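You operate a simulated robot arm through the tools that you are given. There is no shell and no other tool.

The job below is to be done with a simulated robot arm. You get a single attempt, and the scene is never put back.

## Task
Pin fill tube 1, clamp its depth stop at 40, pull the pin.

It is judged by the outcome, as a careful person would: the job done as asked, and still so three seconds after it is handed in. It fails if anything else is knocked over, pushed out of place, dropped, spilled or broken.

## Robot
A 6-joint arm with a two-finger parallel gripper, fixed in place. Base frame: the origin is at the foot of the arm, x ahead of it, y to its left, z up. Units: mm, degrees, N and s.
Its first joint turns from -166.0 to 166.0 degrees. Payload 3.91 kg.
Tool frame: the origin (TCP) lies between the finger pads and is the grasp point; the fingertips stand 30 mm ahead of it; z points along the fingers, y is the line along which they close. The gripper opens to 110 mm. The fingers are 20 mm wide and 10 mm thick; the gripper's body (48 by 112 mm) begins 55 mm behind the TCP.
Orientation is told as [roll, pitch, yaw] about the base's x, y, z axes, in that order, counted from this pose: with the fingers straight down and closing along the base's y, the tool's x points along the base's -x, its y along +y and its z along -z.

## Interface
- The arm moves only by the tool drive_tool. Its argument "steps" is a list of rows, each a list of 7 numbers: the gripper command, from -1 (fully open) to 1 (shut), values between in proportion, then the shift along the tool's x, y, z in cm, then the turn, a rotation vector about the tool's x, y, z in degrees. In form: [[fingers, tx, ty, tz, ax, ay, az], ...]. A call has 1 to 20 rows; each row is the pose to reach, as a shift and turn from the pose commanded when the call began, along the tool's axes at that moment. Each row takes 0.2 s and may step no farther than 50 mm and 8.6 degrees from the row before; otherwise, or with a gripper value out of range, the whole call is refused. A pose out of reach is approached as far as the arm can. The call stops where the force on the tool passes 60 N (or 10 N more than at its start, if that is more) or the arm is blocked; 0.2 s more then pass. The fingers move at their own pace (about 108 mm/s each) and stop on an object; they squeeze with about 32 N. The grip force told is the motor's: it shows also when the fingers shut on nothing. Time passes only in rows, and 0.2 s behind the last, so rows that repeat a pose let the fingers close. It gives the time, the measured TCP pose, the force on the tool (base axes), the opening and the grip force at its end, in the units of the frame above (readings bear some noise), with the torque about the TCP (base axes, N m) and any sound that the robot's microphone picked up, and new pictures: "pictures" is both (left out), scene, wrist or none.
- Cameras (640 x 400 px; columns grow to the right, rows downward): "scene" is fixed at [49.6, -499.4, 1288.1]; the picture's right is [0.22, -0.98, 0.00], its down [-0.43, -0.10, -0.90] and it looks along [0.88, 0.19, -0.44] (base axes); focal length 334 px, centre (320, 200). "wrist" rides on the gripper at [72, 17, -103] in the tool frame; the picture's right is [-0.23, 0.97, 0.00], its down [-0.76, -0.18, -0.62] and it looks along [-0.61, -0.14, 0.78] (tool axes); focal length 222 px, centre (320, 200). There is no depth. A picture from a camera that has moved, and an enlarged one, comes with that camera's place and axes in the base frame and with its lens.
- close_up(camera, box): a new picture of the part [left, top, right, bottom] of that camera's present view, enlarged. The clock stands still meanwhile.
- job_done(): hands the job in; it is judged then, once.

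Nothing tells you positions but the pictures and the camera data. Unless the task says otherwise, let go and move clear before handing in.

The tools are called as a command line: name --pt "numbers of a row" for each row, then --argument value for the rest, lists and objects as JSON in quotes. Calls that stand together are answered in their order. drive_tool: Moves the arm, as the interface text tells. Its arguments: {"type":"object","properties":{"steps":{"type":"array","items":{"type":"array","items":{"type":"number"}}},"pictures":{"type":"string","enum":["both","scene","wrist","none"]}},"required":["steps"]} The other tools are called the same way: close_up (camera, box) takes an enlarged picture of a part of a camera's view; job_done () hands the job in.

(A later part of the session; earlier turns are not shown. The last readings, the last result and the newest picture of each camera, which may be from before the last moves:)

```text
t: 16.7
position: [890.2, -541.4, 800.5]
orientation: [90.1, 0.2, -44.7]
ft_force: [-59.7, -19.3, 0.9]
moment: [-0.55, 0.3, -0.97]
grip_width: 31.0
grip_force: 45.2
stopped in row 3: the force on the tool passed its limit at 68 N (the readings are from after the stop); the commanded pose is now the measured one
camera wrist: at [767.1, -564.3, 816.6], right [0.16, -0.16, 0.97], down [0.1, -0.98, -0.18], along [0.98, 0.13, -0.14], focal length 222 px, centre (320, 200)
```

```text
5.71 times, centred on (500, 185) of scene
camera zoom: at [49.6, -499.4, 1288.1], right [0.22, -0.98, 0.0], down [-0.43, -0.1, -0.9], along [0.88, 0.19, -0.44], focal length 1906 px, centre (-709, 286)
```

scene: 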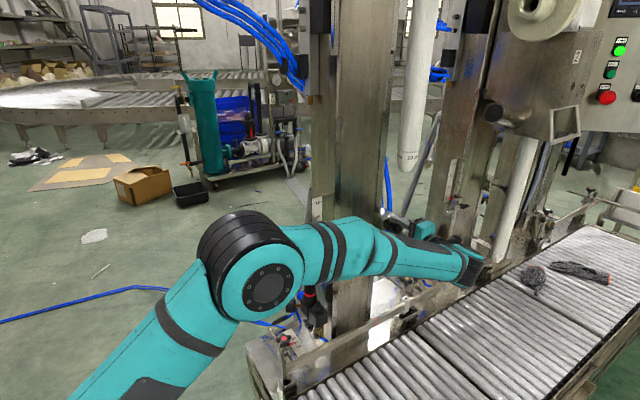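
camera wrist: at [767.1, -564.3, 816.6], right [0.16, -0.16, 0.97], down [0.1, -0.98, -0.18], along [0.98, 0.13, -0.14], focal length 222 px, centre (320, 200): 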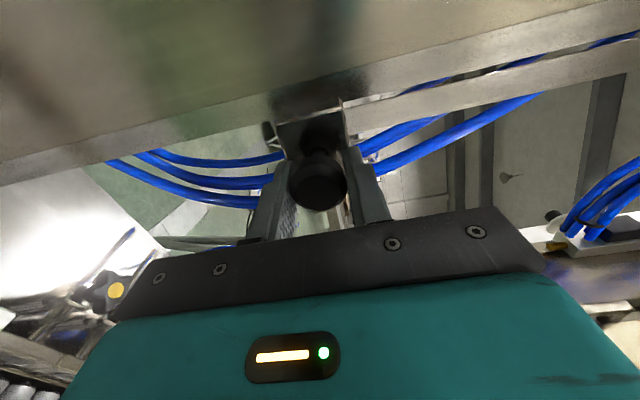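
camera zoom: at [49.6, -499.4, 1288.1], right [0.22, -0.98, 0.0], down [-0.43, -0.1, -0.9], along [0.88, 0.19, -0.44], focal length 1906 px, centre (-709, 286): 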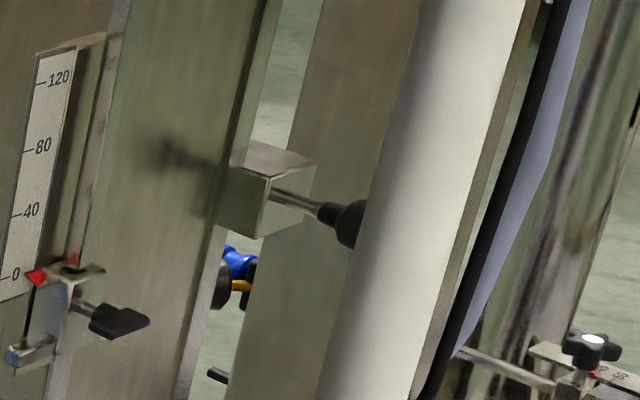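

close_up --camera "scene" --box '[375, 200, 415, 235]'

```text
11.43 times, centred on (395, 218) of scene
camera zoom: at [49.6, -499.4, 1288.1], right [0.22, -0.98, 0.0], down [-0.43, -0.1, -0.9], along [0.88, 0.19, -0.44], focal length 3811 px, centre (-537, 0)
```

zoom: 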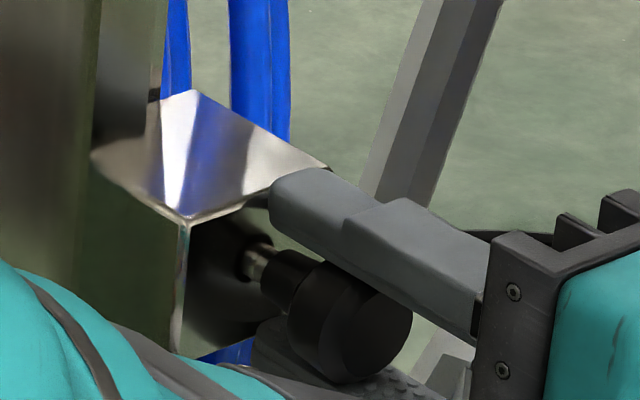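

The fingertips are still about 10 mm short of the block, so the pin itself hit a firm stop after about 16 mm. I'm not yet sure it's through the hole. I'll let go, back off and look at the pin, the block and the bar behind it from below and from the other side.

drive_tool --pt "0.2 0 0 0 0 0 0" --pt "0.0 0 0 0 0 0 0" --pt "-0.2 0 0 -2 0 0 0" --pt "-0.2 0 0 -5 0 0 0" --pt "-0.2 0 0 -9 0 0 0" --pt "-0.2 0 0 -12 0 0 0" --pt "-0.2 0 0 -12 0 0 0"

close_up --camera "scene" --box '[375, 195, 415, 235]'

close_up --camera "wrist" --box '[260, 50, 400, 160]'

```text
t: 17.1
position: [890.5, -541.4, 803.5]
orientation: [90.2, -0.2, -44.7]
ft_force: [-64.7, -33.1, 11.1]
moment: [-0.59, 1.04, 0.25]
grip_width: 38.5
grip_force: 0.1
stopped in row 1: the force on the tool passed its limit at 76 N (the readings are from after the stop); the commanded pose is now the measured one
camera wrist: at [767.2, -564.5, 819.4], right [0.16, -0.16, 0.97], down [0.1, -0.98, -0.18], along [0.98, 0.13, -0.14], focal length 222 px, centre (320, 200)
```

scene: 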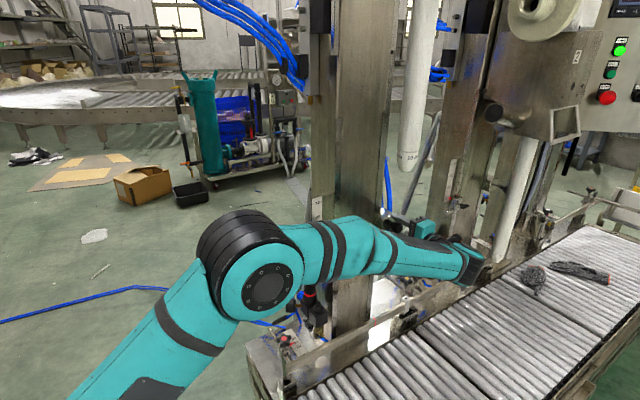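
wrist: 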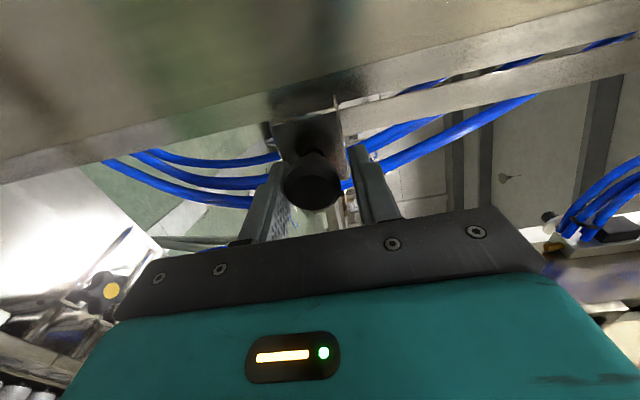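

```text
10.00 times, centred on (395, 215) of scene
camera zoom: at [49.6, -499.4, 1288.1], right [0.22, -0.98, 0.0], down [-0.43, -0.1, -0.9], along [0.88, 0.19, -0.44], focal length 3335 px, centre (-430, 50)
```

zoom: 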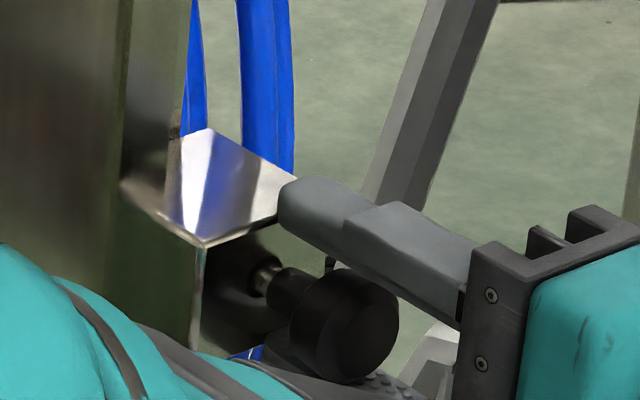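

```text
3.64 times, centred on (330, 105) of wrist
camera zoom: at [767.2, -564.5, 819.4], right [0.16, -0.16, 0.97], down [0.1, -0.98, -0.18], along [0.98, 0.13, -0.14], focal length 808 px, centre (284, 546)
```

zoom: 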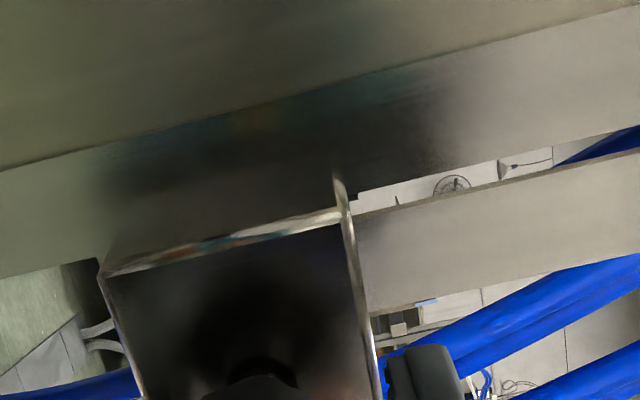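

Even with the fingers open there's 70 N on the tool, so my fingertips were bearing on the block rather than the pin bottoming out. I'll back straight off to relieve that.

drive_tool --pt "0.3 0 0 -0.6 0 0 0" --pt "0.2 0 0 -1.2 0 0 0" --pt "0.0 0 0 -2 0 0 0" --pt "-0.2 0 0 -4 0 0 0" --pt "-0.2 0 0 -7 0 0 0" --pt "-0.2 0 0 -10 0 0 0" --pt "-0.2 0 0 -10 0 0 0"

close_up --camera "scene" --box '[375, 195, 415, 235]'

close_up --camera "wrist" --box '[260, 50, 400, 160]'

```text
t: 18.7
position: [823.8, -608.6, 801.0]
orientation: [90.2, 0.1, -44.4]
ft_force: [0.0, 0.2, 0.6]
moment: [0.0, 0.03, -0.01]
grip_width: 66.3
grip_force: 0.1
camera wrist: at [701.6, -631.7, 816.7], right [0.16, -0.16, 0.97], down [0.11, -0.98, -0.18], along [0.98, 0.13, -0.14], focal length 222 px, centre (320, 200)
```

scene: 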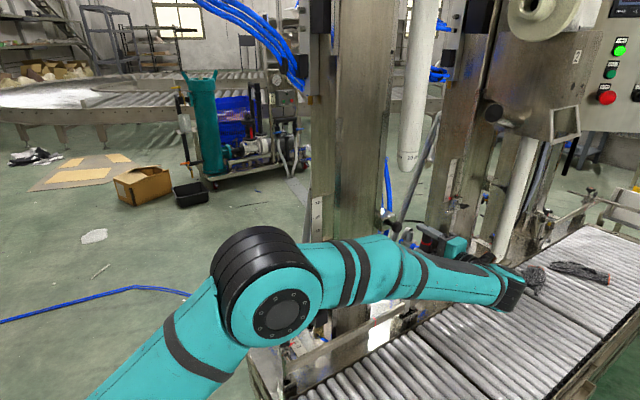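
wrist: 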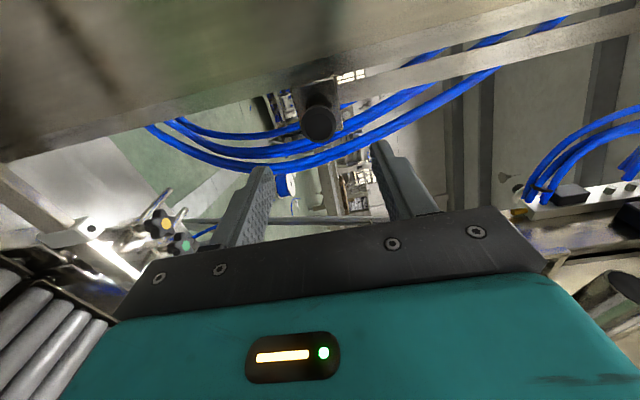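

```text
10.00 times, centred on (395, 215) of scene
camera zoom: at [49.6, -499.4, 1288.1], right [0.22, -0.98, 0.0], down [-0.43, -0.1, -0.9], along [0.88, 0.19, -0.44], focal length 3335 px, centre (-430, 50)
```

zoom: 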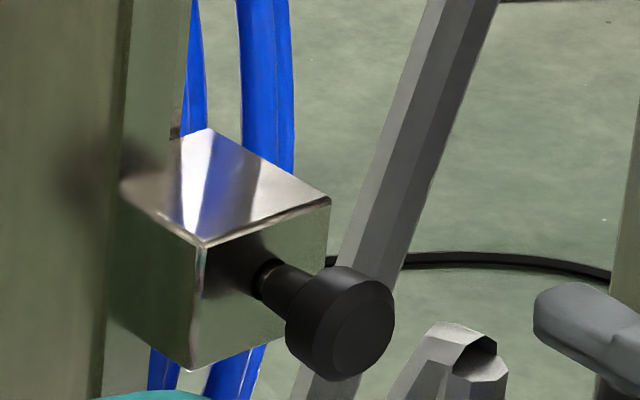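

```text
3.64 times, centred on (330, 105) of wrist
camera zoom: at [701.6, -631.7, 816.7], right [0.16, -0.16, 0.97], down [0.11, -0.98, -0.18], along [0.98, 0.13, -0.14], focal length 808 px, centre (284, 546)
```

zoom: 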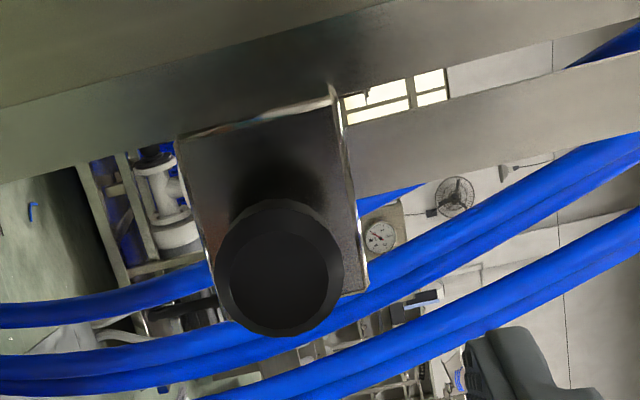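

The knob's neck is now within about 2 mm of the block, so it's nearly home. I'll shut the fingers and press the knob face squarely with the closed fingertips to seat it fully.

drive_tool --pt "1 0 -0.1 1 0 0 0" --pt "1 0 -0.15 3 0 0 0" --pt "1 0 -0.2 5 0 0 0" --pt "1 0 -0.2 6.2 0 0 0" --pt "1 0 -0.2 6.6 0 0 0" --pt "1 0 -0.2 7.0 0 0 0" --pt "1 0 -0.2 7.4 0 0 0"

close_up --camera "scene" --box '[375, 195, 415, 235]'

```text
t: 20.1
position: [866.4, -566.2, 798.9]
orientation: [90.2, 0.1, -44.8]
ft_force: [-62.1, -39.0, -1.4]
moment: [-0.03, 0.01, 0.38]
grip_width: 0.0
grip_force: 31.7
stopped in row 6: the force on the tool passed its limit at 67 N (the readings are from after the stop); the commanded pose is now the measured one
camera wrist: at [744.3, -588.6, 815.0], right [0.16, -0.16, 0.97], down [0.1, -0.98, -0.18], along [0.98, 0.13, -0.14], focal length 222 px, centre (320, 200)
```

scene: 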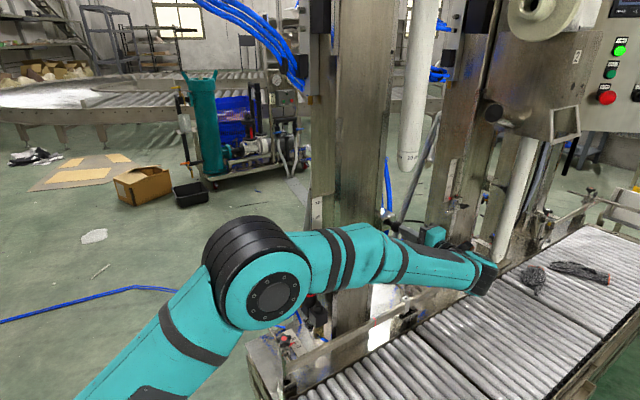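
wrist: 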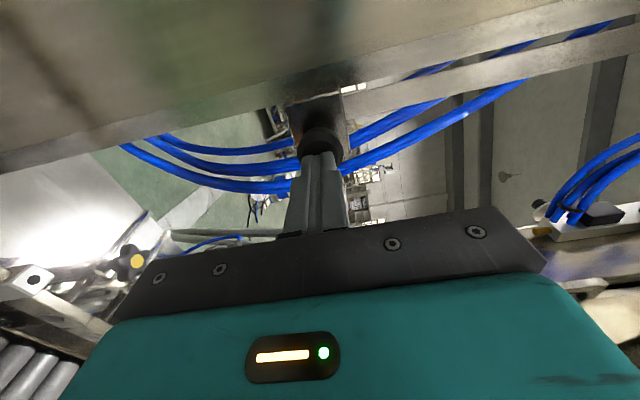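

```text
10.00 times, centred on (395, 215) of scene
camera zoom: at [49.6, -499.4, 1288.1], right [0.22, -0.98, 0.0], down [-0.43, -0.1, -0.9], along [0.88, 0.19, -0.44], focal length 3335 px, centre (-430, 50)
```

zoom: 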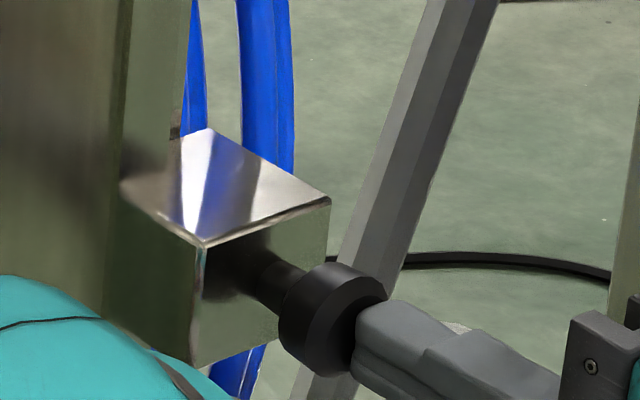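

The knob's neck is now flush against the block and the stop is solid, so the pin is fully seated. I'll back off, check that it stays in, and move across to the stop's clamp wing at column 1.

drive_tool --pt "1 0 0 -1.5 0 0 0" --pt "1 0 0 -5 0 0 0" --pt "0.5 0 0 -9 0 0 0" --pt "-0.2 0 0 -11 0 0 0" --pt "-0.2 4 -0.4 -11 0 0 0" --pt "-0.2 8.2 -0.9 -11 0 0 0" --pt "-0.2 12.2 -1.3 -11 0 0 0" --pt "-0.2 16.3 -1.8 -11 0 0 0" --pt "-0.2 20.4 -2.2 -11 0 0 0" --pt "-0.2 20.4 -2.2 -11 0 0 0"

close_up --camera "scene" --box '[375, 195, 415, 235]'

close_up --camera "wrist" --box '[250, 30, 410, 170]'

```text
t: 22.3
position: [650.8, -494.6, 774.5]
orientation: [90.2, 0.1, -44.4]
ft_force: [-0.6, -0.7, 0.3]
moment: [0.0, 0.02, 0.02]
grip_width: 66.2
grip_force: 0.0
camera wrist: at [528.3, -518.1, 792.2], right [0.16, -0.16, 0.97], down [0.11, -0.98, -0.18], along [0.98, 0.13, -0.14], focal length 222 px, centre (320, 200)
```

scene: 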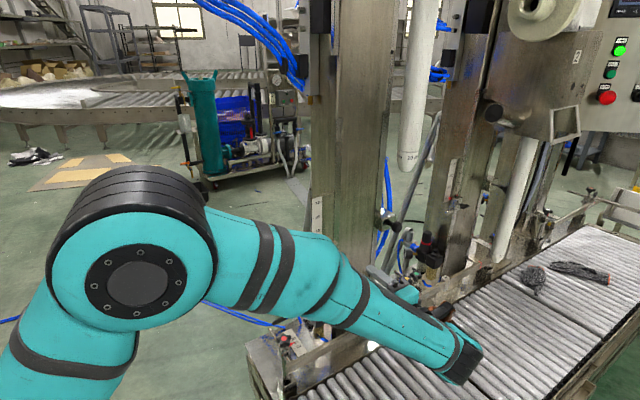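
wrist: 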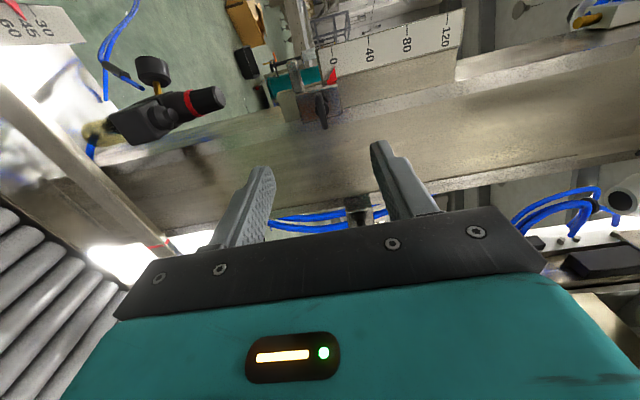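

```text
10.00 times, centred on (395, 215) of scene
camera zoom: at [49.6, -499.4, 1288.1], right [0.22, -0.98, 0.0], down [-0.43, -0.1, -0.9], along [0.88, 0.19, -0.44], focal length 3335 px, centre (-430, 50)
```

zoom: 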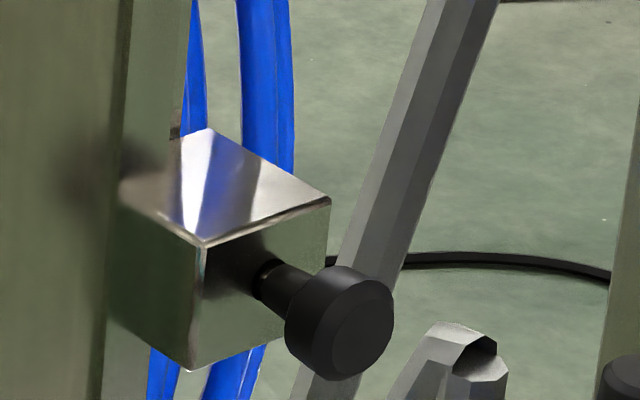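

```text
2.86 times, centred on (330, 100) of wrist
camera zoom: at [528.3, -518.1, 792.2], right [0.16, -0.16, 0.97], down [0.11, -0.98, -0.18], along [0.98, 0.13, -0.14], focal length 635 px, centre (291, 486)
```

zoom: 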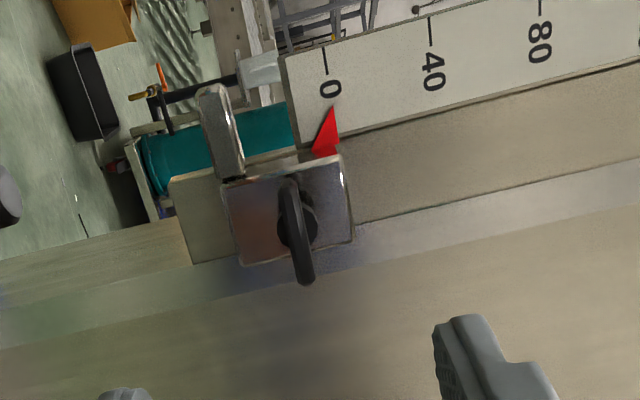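

The pin stays in. The clamp wing lies horizontally, centred near (756, -392.5, 777), with the bracket face roughly 30 mm behind it. I'll make small lateral corrections and approach in two stages.

drive_tool --pt "-0.2 -0.35 0.25 3 0 0 0" --pt "-0.2 -0.35 0.25 6 0 0 0" --pt "-0.2 -0.35 0.25 9 0 0 0" --pt "-0.2 -0.35 0.25 9 0 0 0"

close_up --camera "wrist" --box '[250, 60, 410, 200]'

close_up --camera "scene" --box '[300, 220, 380, 280]'

```text
t: 23.3
position: [716.9, -433.9, 779.2]
orientation: [90.1, 0.1, -44.5]
ft_force: [0.8, 0.7, -1.2]
moment: [-0.01, 0.02, 0.0]
grip_width: 66.1
grip_force: 0.1
camera wrist: at [593.6, -457.3, 795.8], right [0.16, -0.16, 0.97], down [0.11, -0.98, -0.18], along [0.98, 0.13, -0.14], focal length 222 px, centre (320, 200)
```

scene: 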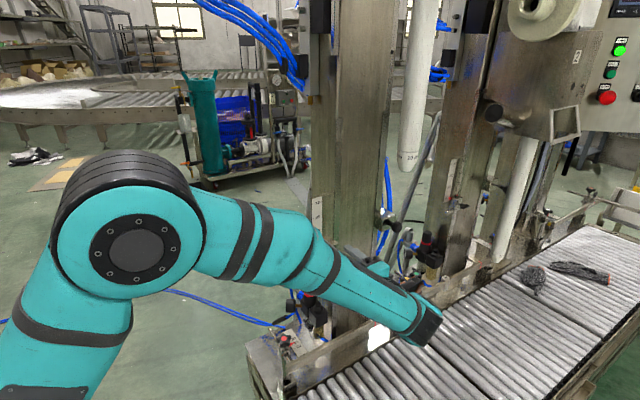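
wrist: 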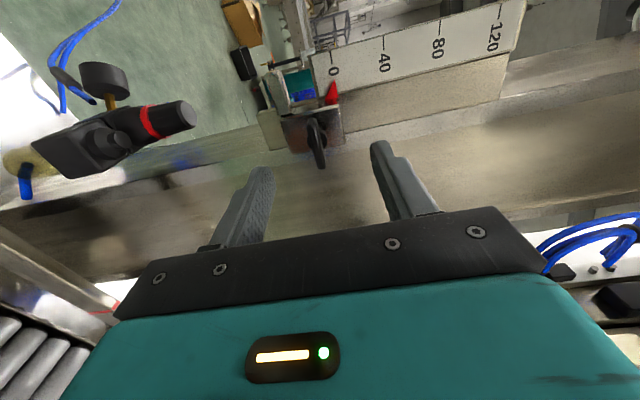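

```text
2.86 times, centred on (330, 130) of wrist
camera zoom: at [593.6, -457.3, 795.8], right [0.16, -0.16, 0.97], down [0.11, -0.98, -0.18], along [0.98, 0.13, -0.14], focal length 635 px, centre (291, 400)
```

zoom: 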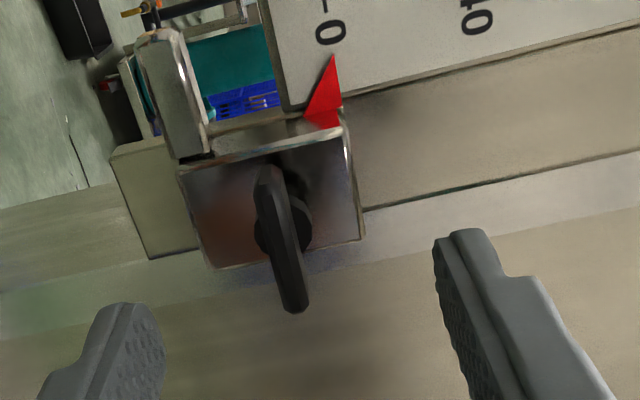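

```text
6.67 times, centred on (340, 250) of scene
camera zoom: at [49.6, -499.4, 1288.1], right [0.22, -0.98, 0.0], down [-0.43, -0.1, -0.9], along [0.88, 0.19, -0.44], focal length 2223 px, centre (187, -133)
```

zoom: 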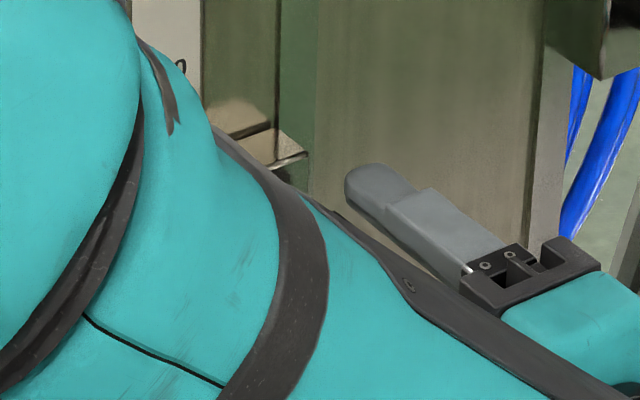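

The wing sits about 59 mm ahead and 3 mm below the tool axis. I'll advance 38 mm so the fingertips overlap the wing but stay clear of the bracket, then close on it.

drive_tool --pt "-0.2 0 -0.28 1.3 0 0 0" --pt "-0.2 0 -0.28 2.6 0 0 0" --pt "-0.2 0 -0.28 3.8 0 0 0" --pt "-0.2 0 -0.28 3.8 0 0 0"

close_up --camera "wrist" --box '[250, 80, 410, 220]'

```text
t: 24.3
position: [741.4, -406.6, 776.7]
orientation: [90.0, 0.1, -44.4]
ft_force: [-0.9, 0.2, 0.2]
moment: [-0.04, 0.03, 0.03]
grip_width: 65.9
grip_force: 0.0
camera wrist: at [619.3, -429.7, 792.4], right [0.16, -0.16, 0.97], down [0.11, -0.98, -0.18], along [0.98, 0.13, -0.14], focal length 222 px, centre (320, 200)
```

scene: 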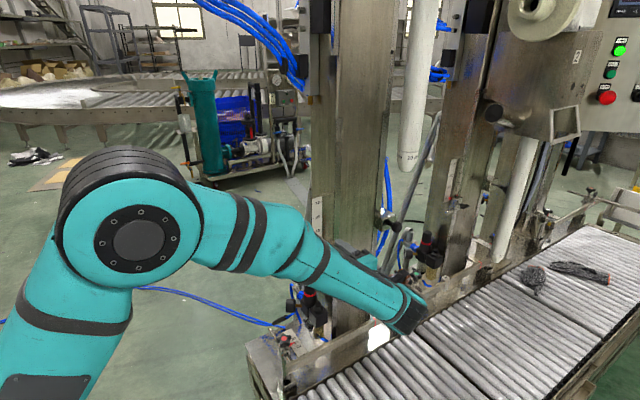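
wrist: 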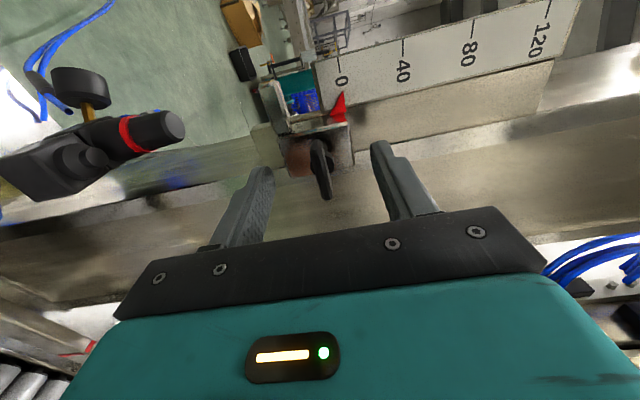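

```text
2.86 times, centred on (330, 150) of wrist
camera zoom: at [619.3, -429.7, 792.4], right [0.16, -0.16, 0.97], down [0.11, -0.98, -0.18], along [0.98, 0.13, -0.14], focal length 635 px, centre (291, 343)
```

zoom: 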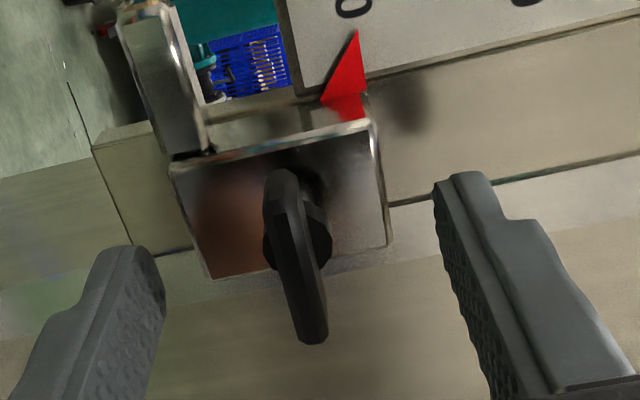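

Wing centre now sits on the tool axis about 20 mm ahead of the TCP, within the fingertip zone. I'll close on the wing.

drive_tool --pt "0.5 0 0 0 0 0 0" --pt "1 0 0 0 0 0 0" --pt "1 0 0 0 0 0 0" --pt "1 0 0 0 0 0 0"

close_up --camera "wrist" --box '[250, 80, 410, 220]'

```text
t: 25.3
position: [742.8, -405.8, 777.8]
orientation: [90.1, -0.1, -44.5]
ft_force: [10.5, -3.9, 31.4]
moment: [0.57, -0.43, -0.12]
grip_width: 13.2
grip_force: 45.2
camera wrist: at [619.3, -429.6, 794.1], right [0.16, -0.16, 0.97], down [0.11, -0.98, -0.18], along [0.98, 0.13, -0.14], focal length 222 px, centre (320, 200)
```

scene: 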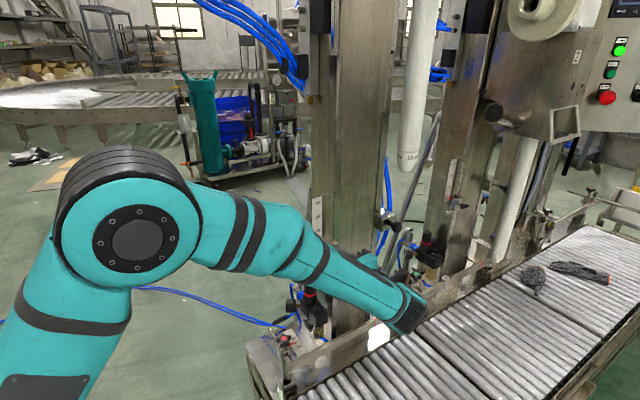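
wrist: 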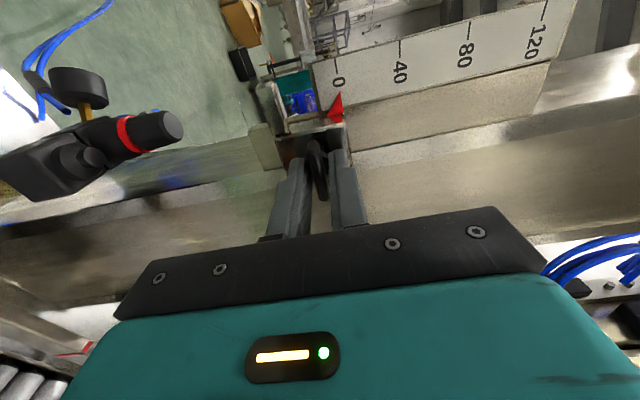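

```text
2.86 times, centred on (330, 150) of wrist
camera zoom: at [619.3, -429.6, 794.1], right [0.16, -0.16, 0.97], down [0.11, -0.98, -0.18], along [0.98, 0.13, -0.14], focal length 635 px, centre (291, 343)
```

zoom: 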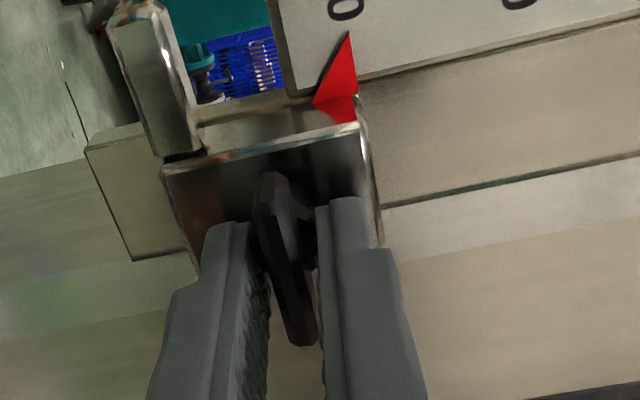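

I'm holding the wing at 13 mm, but there's 31 N of vertical load, so the tool is sitting a few mm low. I'll raise it slightly to relieve that before turning.

drive_tool --pt "1 0 0.15 0 0 0 0" --pt "1 0 0.3 0 0 0 0" --pt "1 0 0.3 0 0 0 0" --pictures "wrist"

close_up --camera "wrist" --box '[280, 90, 370, 190]'

```text
t: 26.1
position: [742.2, -406.4, 777.6]
orientation: [90.1, 0.2, -44.5]
ft_force: [7.1, -0.9, 0.1]
moment: [0.16, -0.17, -0.6]
grip_width: 13.2
grip_force: 44.5
camera wrist: at [619.4, -429.7, 794.6], right [0.17, -0.16, 0.97], down [0.11, -0.98, -0.18], along [0.98, 0.13, -0.14], focal length 222 px, centre (320, 200)
```

wrist: 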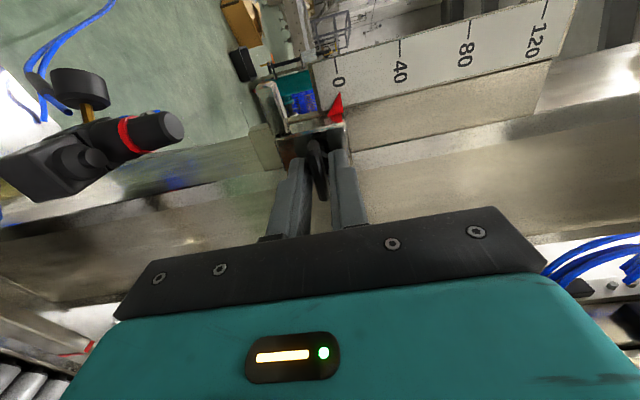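

```text
4.00 times, centred on (325, 140) of wrist
camera zoom: at [619.4, -429.7, 794.6], right [0.17, -0.16, 0.97], down [0.11, -0.98, -0.18], along [0.98, 0.13, -0.14], focal length 888 px, centre (300, 440)
```

zoom: 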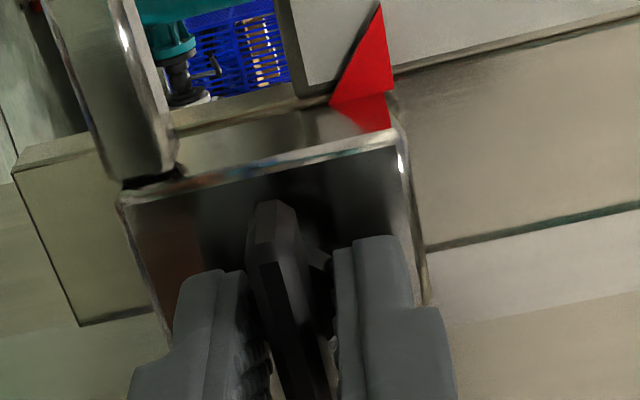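

The load is relieved. Now I'll turn the wing anticlockwise as seen from the front, which is negative about the tool axis, to loosen the clamp and watch the torque.

drive_tool --pt "1 0 0 0 0 0 -8" --pt "1 0 0 0 0 0 -16" --pt "1 0 0 0 0 0 -24" --pt "1 0 0 0 0 0 -32" --pictures "wrist"

close_up --camera "wrist" --box '[250, 60, 410, 200]'

close_up --camera "scene" --box '[300, 190, 380, 270]'

```text
t: 27.1
position: [742.1, -404.7, 779.1]
orientation: [90.1, -31.9, -44.4]
ft_force: [-9.2, 11.1, -0.4]
moment: [-0.4, 0.4, 0.94]
grip_width: 13.1
grip_force: 45.2
camera wrist: at [620.5, -430.9, 754.9], right [-0.23, 0.23, 0.95], down [0.09, -0.96, 0.25], along [0.97, 0.15, 0.2], focal length 222 px, centre (320, 200)
```

wrist: 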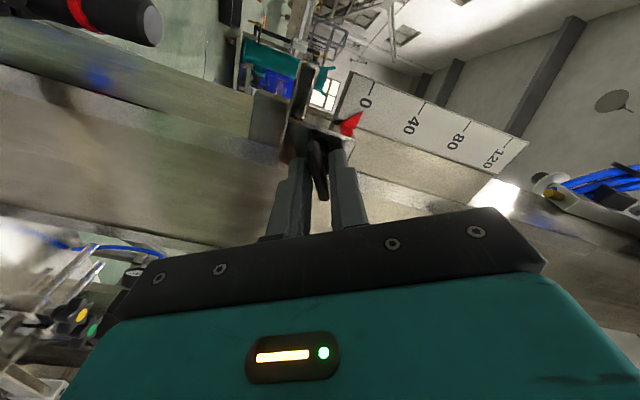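

```text
2.86 times, centred on (330, 130) of wrist
camera zoom: at [620.5, -430.9, 754.9], right [-0.23, 0.23, 0.95], down [0.09, -0.96, 0.25], along [0.97, 0.15, 0.2], focal length 635 px, centre (291, 400)
```

zoom: 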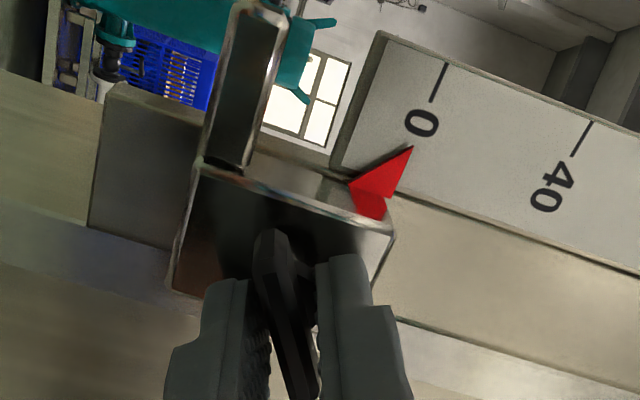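

```text
5.00 times, centred on (340, 230) of scene
camera zoom: at [49.6, -499.4, 1288.1], right [0.22, -0.98, 0.0], down [-0.43, -0.1, -0.9], along [0.88, 0.19, -0.44], focal length 1668 px, centre (220, 50)
```

zoom: 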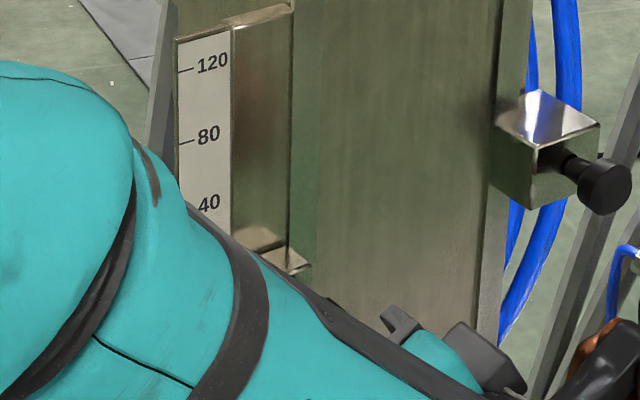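

The wing follows the gripper freely with almost no torque about the screw. I'll continue loosening to about a quarter turn while watching that the stop doesn't move.

drive_tool --pt "1 0.1 0.06 0 0 0 -8" --pt "1 0.1 0.06 0 0 0 -16" --pt "1 0.1 0.06 0 0 0 -24" --pt "1 0.1 0.06 0 0 0 -32" --pt "1 0.1 0.06 0 0 0 -40" --pt "1 0.1 0.06 0 0 0 -48" --pt "1 0.1 0.06 0 0 0 -56" --pictures "wrist"

close_up --camera "wrist" --box '[250, 60, 410, 200]'

```text
t: 28.7
position: [739.9, -404.5, 779.6]
orientation: [93.3, -88.1, -47.6]
ft_force: [-14.8, 16.5, 21.0]
moment: [0.17, -0.02, 0.45]
grip_width: 13.8
grip_force: 45.0
camera wrist: at [655.4, -465.0, 708.2], right [-0.69, 0.68, 0.26], down [-0.29, -0.59, 0.75], along [0.66, 0.45, 0.6], focal length 222 px, centre (320, 200)
```

wrist: 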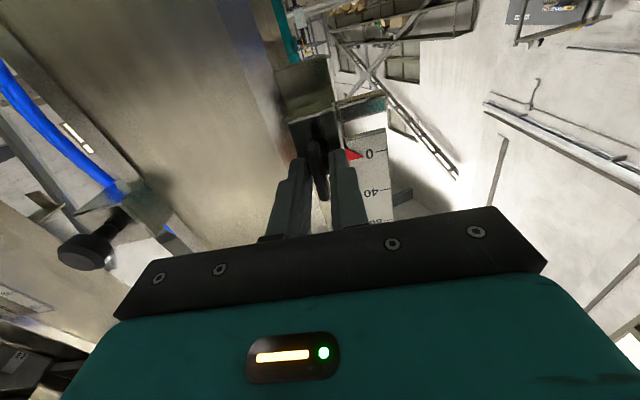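

```text
2.86 times, centred on (330, 130) of wrist
camera zoom: at [655.4, -465.0, 708.2], right [-0.69, 0.68, 0.26], down [-0.29, -0.59, 0.75], along [0.66, 0.45, 0.6], focal length 635 px, centre (291, 400)
```

zoom: 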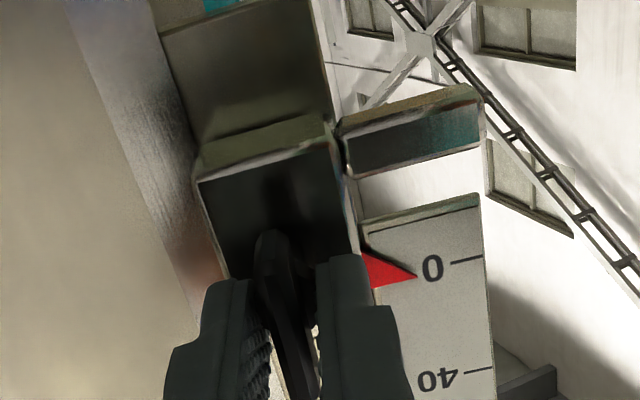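

I've turned about 88°. Now a gentle lift test, since up is the tool's −x, to see whether the stop is free to slide.

drive_tool --pt "1 -0.2 0.2 0 0 0 0" --pt "1 -0.4 0.2 0 0 0 0" --pt "1 -0.6 0.2 0 0 0 0" --pt "1 -0.8 0.2 0 0 0 0" --pictures "wrist"

close_up --camera "wrist" --box '[250, 60, 410, 200]'

```text
t: 29.7
position: [739.8, -404.4, 785.6]
orientation: [90.6, -87.9, -45.0]
ft_force: [8.3, 2.3, -4.8]
moment: [-0.71, 0.68, -0.27]
grip_width: 13.3
grip_force: 44.9
camera wrist: at [655.0, -464.7, 714.1], right [-0.69, 0.68, 0.26], down [-0.29, -0.59, 0.75], along [0.66, 0.44, 0.6], focal length 222 px, centre (320, 200)
```

wrist: 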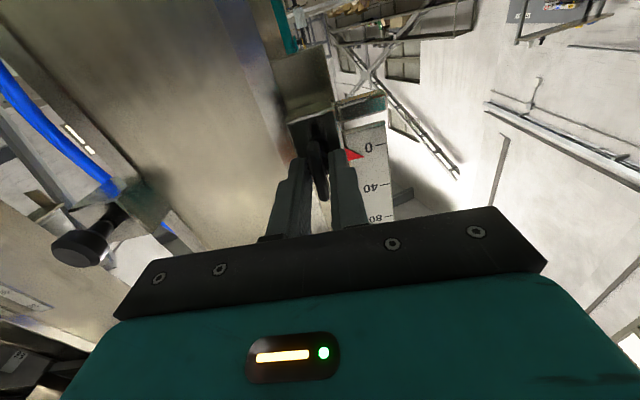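

```text
2.86 times, centred on (330, 130) of wrist
camera zoom: at [655.0, -464.7, 714.1], right [-0.69, 0.68, 0.26], down [-0.29, -0.59, 0.75], along [0.66, 0.44, 0.6], focal length 635 px, centre (291, 400)
```

zoom: 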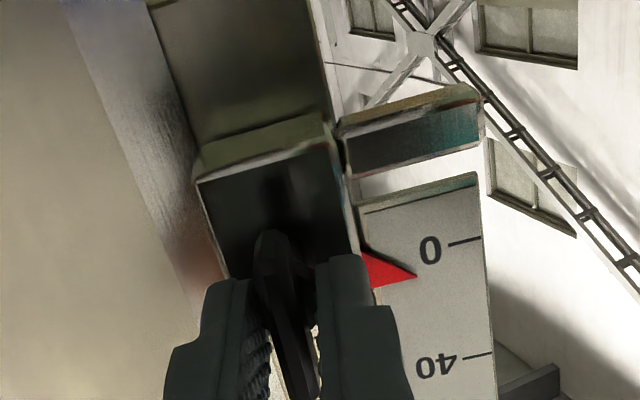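

The stop slides with the gripper, so the clamp is loose and pointer and scale are moving relative to each other. I'll lift about 34 mm more and read the pointer against the scale.

drive_tool --pt "1 -0.5 0 0 0 0 0" --pt "1 -1.0 0 0 0 0 0" --pt "1 -1.5 0 0 0 0 0" --pt "1 -2.0 0 0 0 0 0" --pt "1 -2.5 0 0 0 0 0" --pt "1 -3.0 0 0 0 0 0" --pt "1 -3.3 0 0 0 0 0" --pt "1 -3.3 0 0 0 0 0"

close_up --camera "wrist" --box '[250, 60, 410, 200]'

close_up --camera "scene" --box '[300, 190, 360, 250]'

```text
t: 31.5
position: [739.3, -404.1, 819.3]
orientation: [91.4, -87.9, -45.8]
ft_force: [-5.8, 16.6, -3.2]
moment: [-0.1, 0.16, 0.25]
grip_width: 13.3
grip_force: 45.2
camera wrist: at [655.1, -464.9, 748.2], right [-0.69, 0.68, 0.26], down [-0.29, -0.59, 0.75], along [0.66, 0.44, 0.6], focal length 222 px, centre (320, 200)
```

scene: 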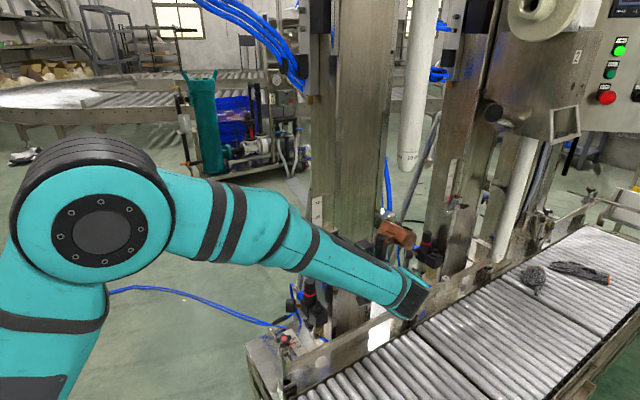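
wrist: 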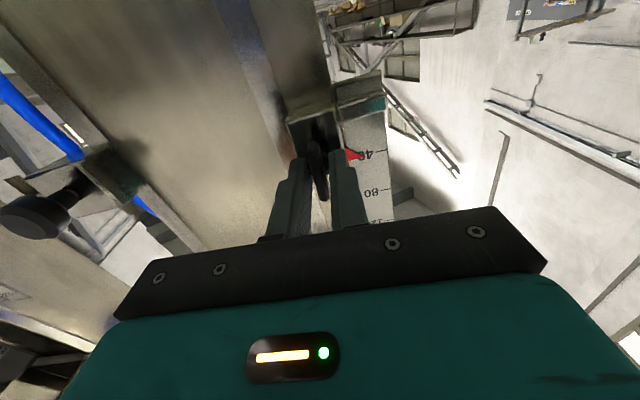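

```text
2.86 times, centred on (330, 130) of wrist
camera zoom: at [655.1, -464.9, 748.2], right [-0.69, 0.68, 0.26], down [-0.29, -0.59, 0.75], along [0.66, 0.44, 0.6], focal length 635 px, centre (291, 400)
```

zoom: 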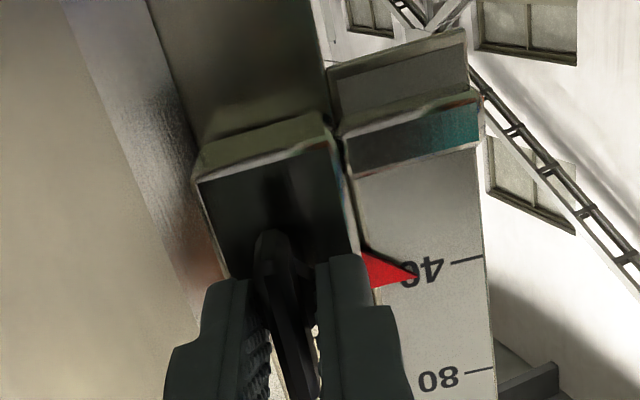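

```text
6.67 times, centred on (330, 220) of scene
camera zoom: at [49.6, -499.4, 1288.1], right [0.22, -0.98, 0.0], down [-0.43, -0.1, -0.9], along [0.88, 0.19, -0.44], focal length 2223 px, centre (253, 67)
```

zoom: 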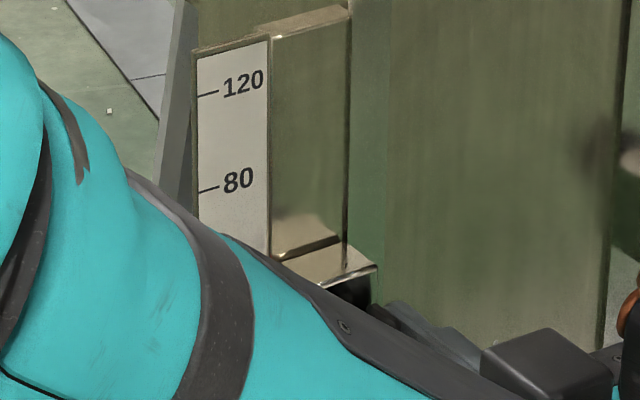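

close_up --camera "wrist" --box '[335, 120, 395, 170]'

```text
8.00 times, centred on (365, 145) of wrist
camera zoom: at [655.1, -464.9, 748.2], right [-0.69, 0.68, 0.26], down [-0.29, -0.59, 0.75], along [0.66, 0.44, 0.6], focal length 1777 px, centre (-40, 640)
```

zoom: 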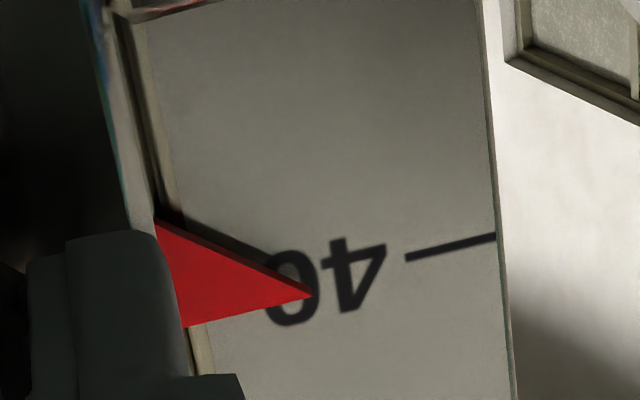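

The scale faces front and the pointer reads very close to 40, but this low camera angle adds parallax. I'll turn the wing back clockwise partway, which also levels the camera, and then take a more accurate reading.

drive_tool --pt "1 0 0 0 0 0 8" --pt "1 0 0 0 0 0 16" --pt "1 0 0 0 0 0 24" --pt "1 0 0 0 0 0 32" --pt "1 0 0 0 0 0 40" --pt "1 0 0 0 0 0 48" --pt "1 0 0 0 0 0 48" --pictures "wrist"

close_up --camera "wrist" --box '[320, 80, 400, 150]'

```text
t: 33.1
position: [742.0, -406.2, 818.7]
orientation: [90.2, -39.8, -44.6]
ft_force: [22.9, -6.5, 6.4]
moment: [0.11, -0.11, -0.85]
grip_width: 13.6
grip_force: 44.7
camera wrist: at [622.9, -433.2, 785.8], right [-0.32, 0.31, 0.89], down [0.06, -0.93, 0.35], along [0.95, 0.17, 0.28], focal length 222 px, centre (320, 200)
```

wrist: 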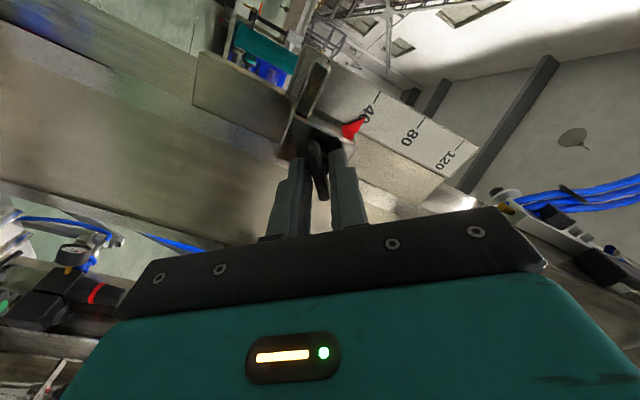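

```text
5.71 times, centred on (360, 115) of wrist
camera zoom: at [622.9, -433.2, 785.8], right [-0.32, 0.31, 0.89], down [0.06, -0.93, 0.35], along [0.95, 0.17, 0.28], focal length 1269 px, centre (91, 686)
```

zoom: 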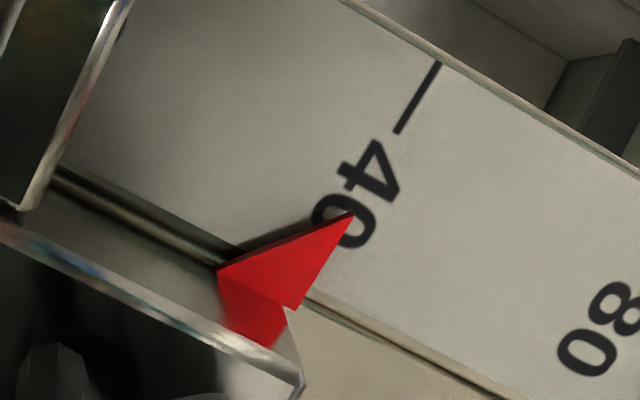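

The apparent reading is about 40.4, which includes some parallax from below. I'll ease the sideways load and turn further to a level camera view.

drive_tool --pt "1 -0.15 -0.13 0 0 0 0" --pt "1 -0.15 -0.13 0 0 0 8" --pt "1 -0.15 -0.13 0 0 0 16" --pt "1 -0.15 -0.13 0 0 0 24" --pt "1 -0.15 -0.13 0 0 0 24" --pictures "wrist"

close_up --camera "wrist" --box '[310, 60, 390, 140]'

```text
t: 34.3
position: [741.4, -406.6, 819.6]
orientation: [90.0, -15.7, -44.3]
ft_force: [-6.0, 5.3, -16.7]
moment: [-0.42, 0.38, -0.11]
grip_width: 13.2
grip_force: 44.6
camera wrist: at [617.7, -428.4, 815.0], right [-0.03, 0.03, 1.0], down [0.12, -0.99, 0.04], along [0.99, 0.12, 0.03], focal length 222 px, centre (320, 200)
```

wrist: 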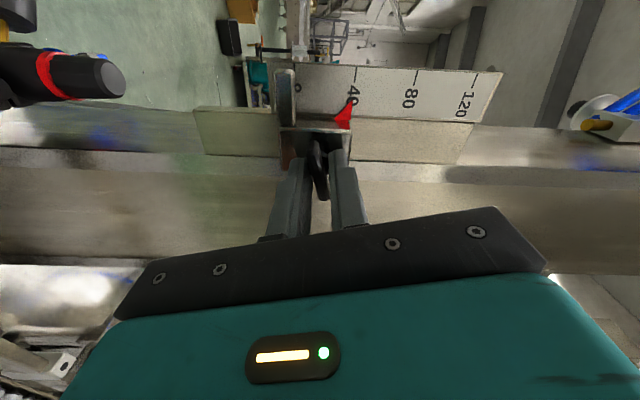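

```text
5.00 times, centred on (350, 100) of wrist
camera zoom: at [617.7, -428.4, 815.0], right [-0.03, 0.03, 1.0], down [0.12, -0.99, 0.04], along [0.99, 0.12, 0.03], focal length 1111 px, centre (170, 700)
```

zoom: 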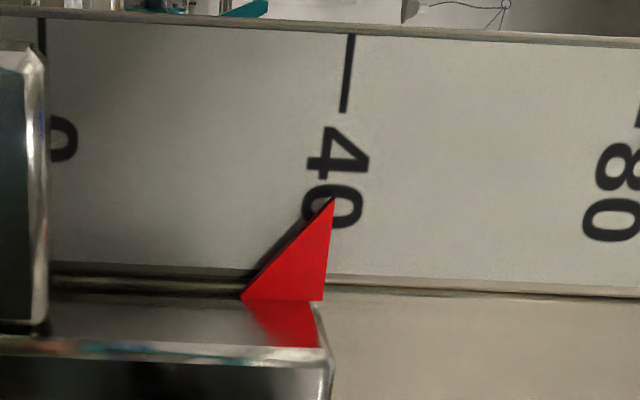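

The level view reads about 39.5, just under 40. I'll nudge up about 1 mm and see if the stop still slides at this wing angle.

drive_tool --pt "1 -0.027 0.096 0 0 0 0" --pt "1 -0.027 0.096 0 0 0 0" --pictures "wrist"

close_up --camera "wrist" --box '[310, 60, 390, 140]'

```text
t: 34.9
position: [742.4, -405.9, 818.7]
orientation: [90.0, -15.7, -44.3]
ft_force: [-14.8, 11.1, -37.2]
moment: [-0.9, 0.82, 0.48]
grip_width: 13.3
grip_force: 45.2
camera wrist: at [617.7, -428.5, 815.2], right [-0.03, 0.03, 1.0], down [0.12, -0.99, 0.04], along [0.99, 0.12, 0.03], focal length 222 px, centre (320, 200)
```

wrist: 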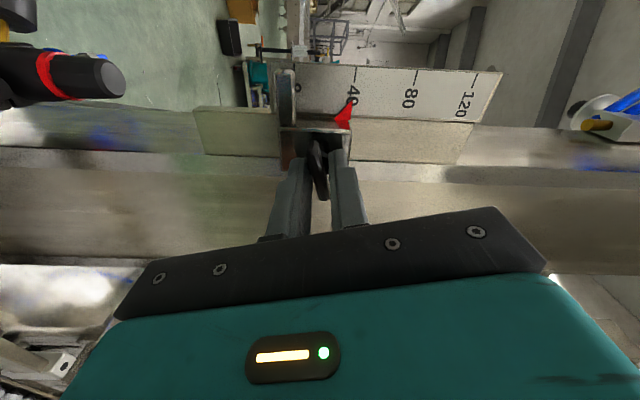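

```text
5.00 times, centred on (350, 100) of wrist
camera zoom: at [617.7, -428.5, 815.2], right [-0.03, 0.03, 1.0], down [0.12, -0.99, 0.04], along [0.99, 0.12, 0.03], focal length 1111 px, centre (170, 700)
```

zoom: 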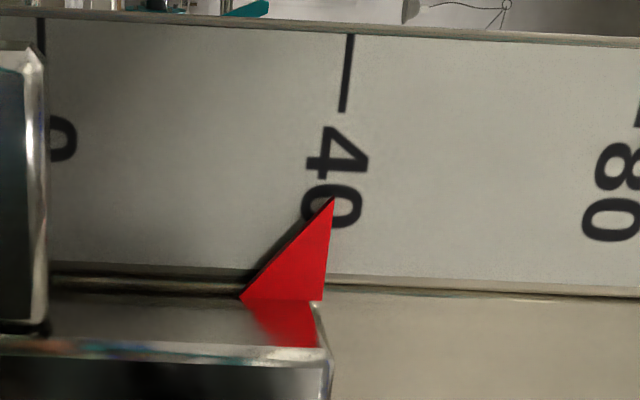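

The stop holds against 37 N, so the clamp is already biting and the reading is about 39.5. To get closer to 40 I'll relieve the load, back the wing off slightly, raise half a millimetre and re-tighten.

drive_tool --pt "1 0.045 -0.16 0 0 0 0" --pt "1 0.045 -0.16 0 0 0 -8" --pt "1 0.045 -0.16 0 0 0 -16" --pt "1 0.045 -0.16 0 0 0 -24" --pt "1 0.045 -0.16 0 0 0 -24" --pictures "wrist"

close_up --camera "wrist" --box '[320, 80, 400, 150]'

```text
t: 36.1
position: [741.0, -406.5, 819.8]
orientation: [90.1, -40.1, -44.5]
ft_force: [-15.1, 10.7, -8.5]
moment: [-0.29, 0.26, 0.56]
grip_width: 13.2
grip_force: 45.1
camera wrist: at [623.6, -434.0, 786.2], right [-0.32, 0.32, 0.89], down [0.06, -0.93, 0.35], along [0.94, 0.17, 0.28], focal length 222 px, centre (320, 200)
```

wrist: 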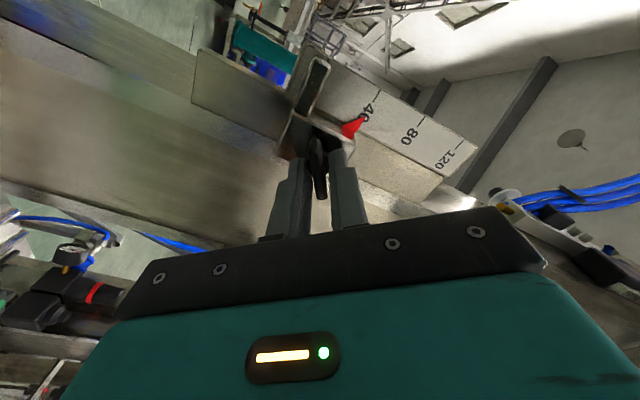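

```text
5.71 times, centred on (360, 115) of wrist
camera zoom: at [623.6, -434.0, 786.2], right [-0.32, 0.32, 0.89], down [0.06, -0.93, 0.35], along [0.94, 0.17, 0.28], focal length 1269 px, centre (91, 686)
```

zoom: 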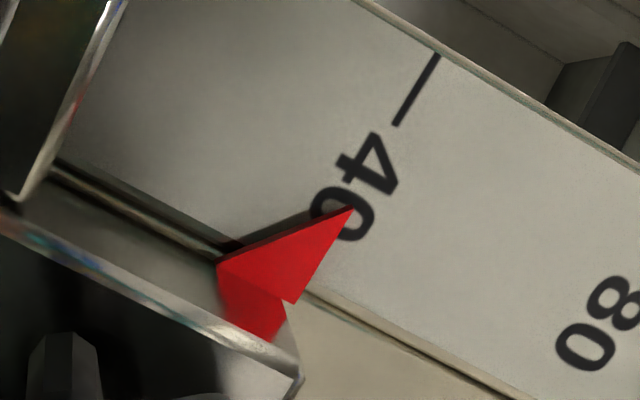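

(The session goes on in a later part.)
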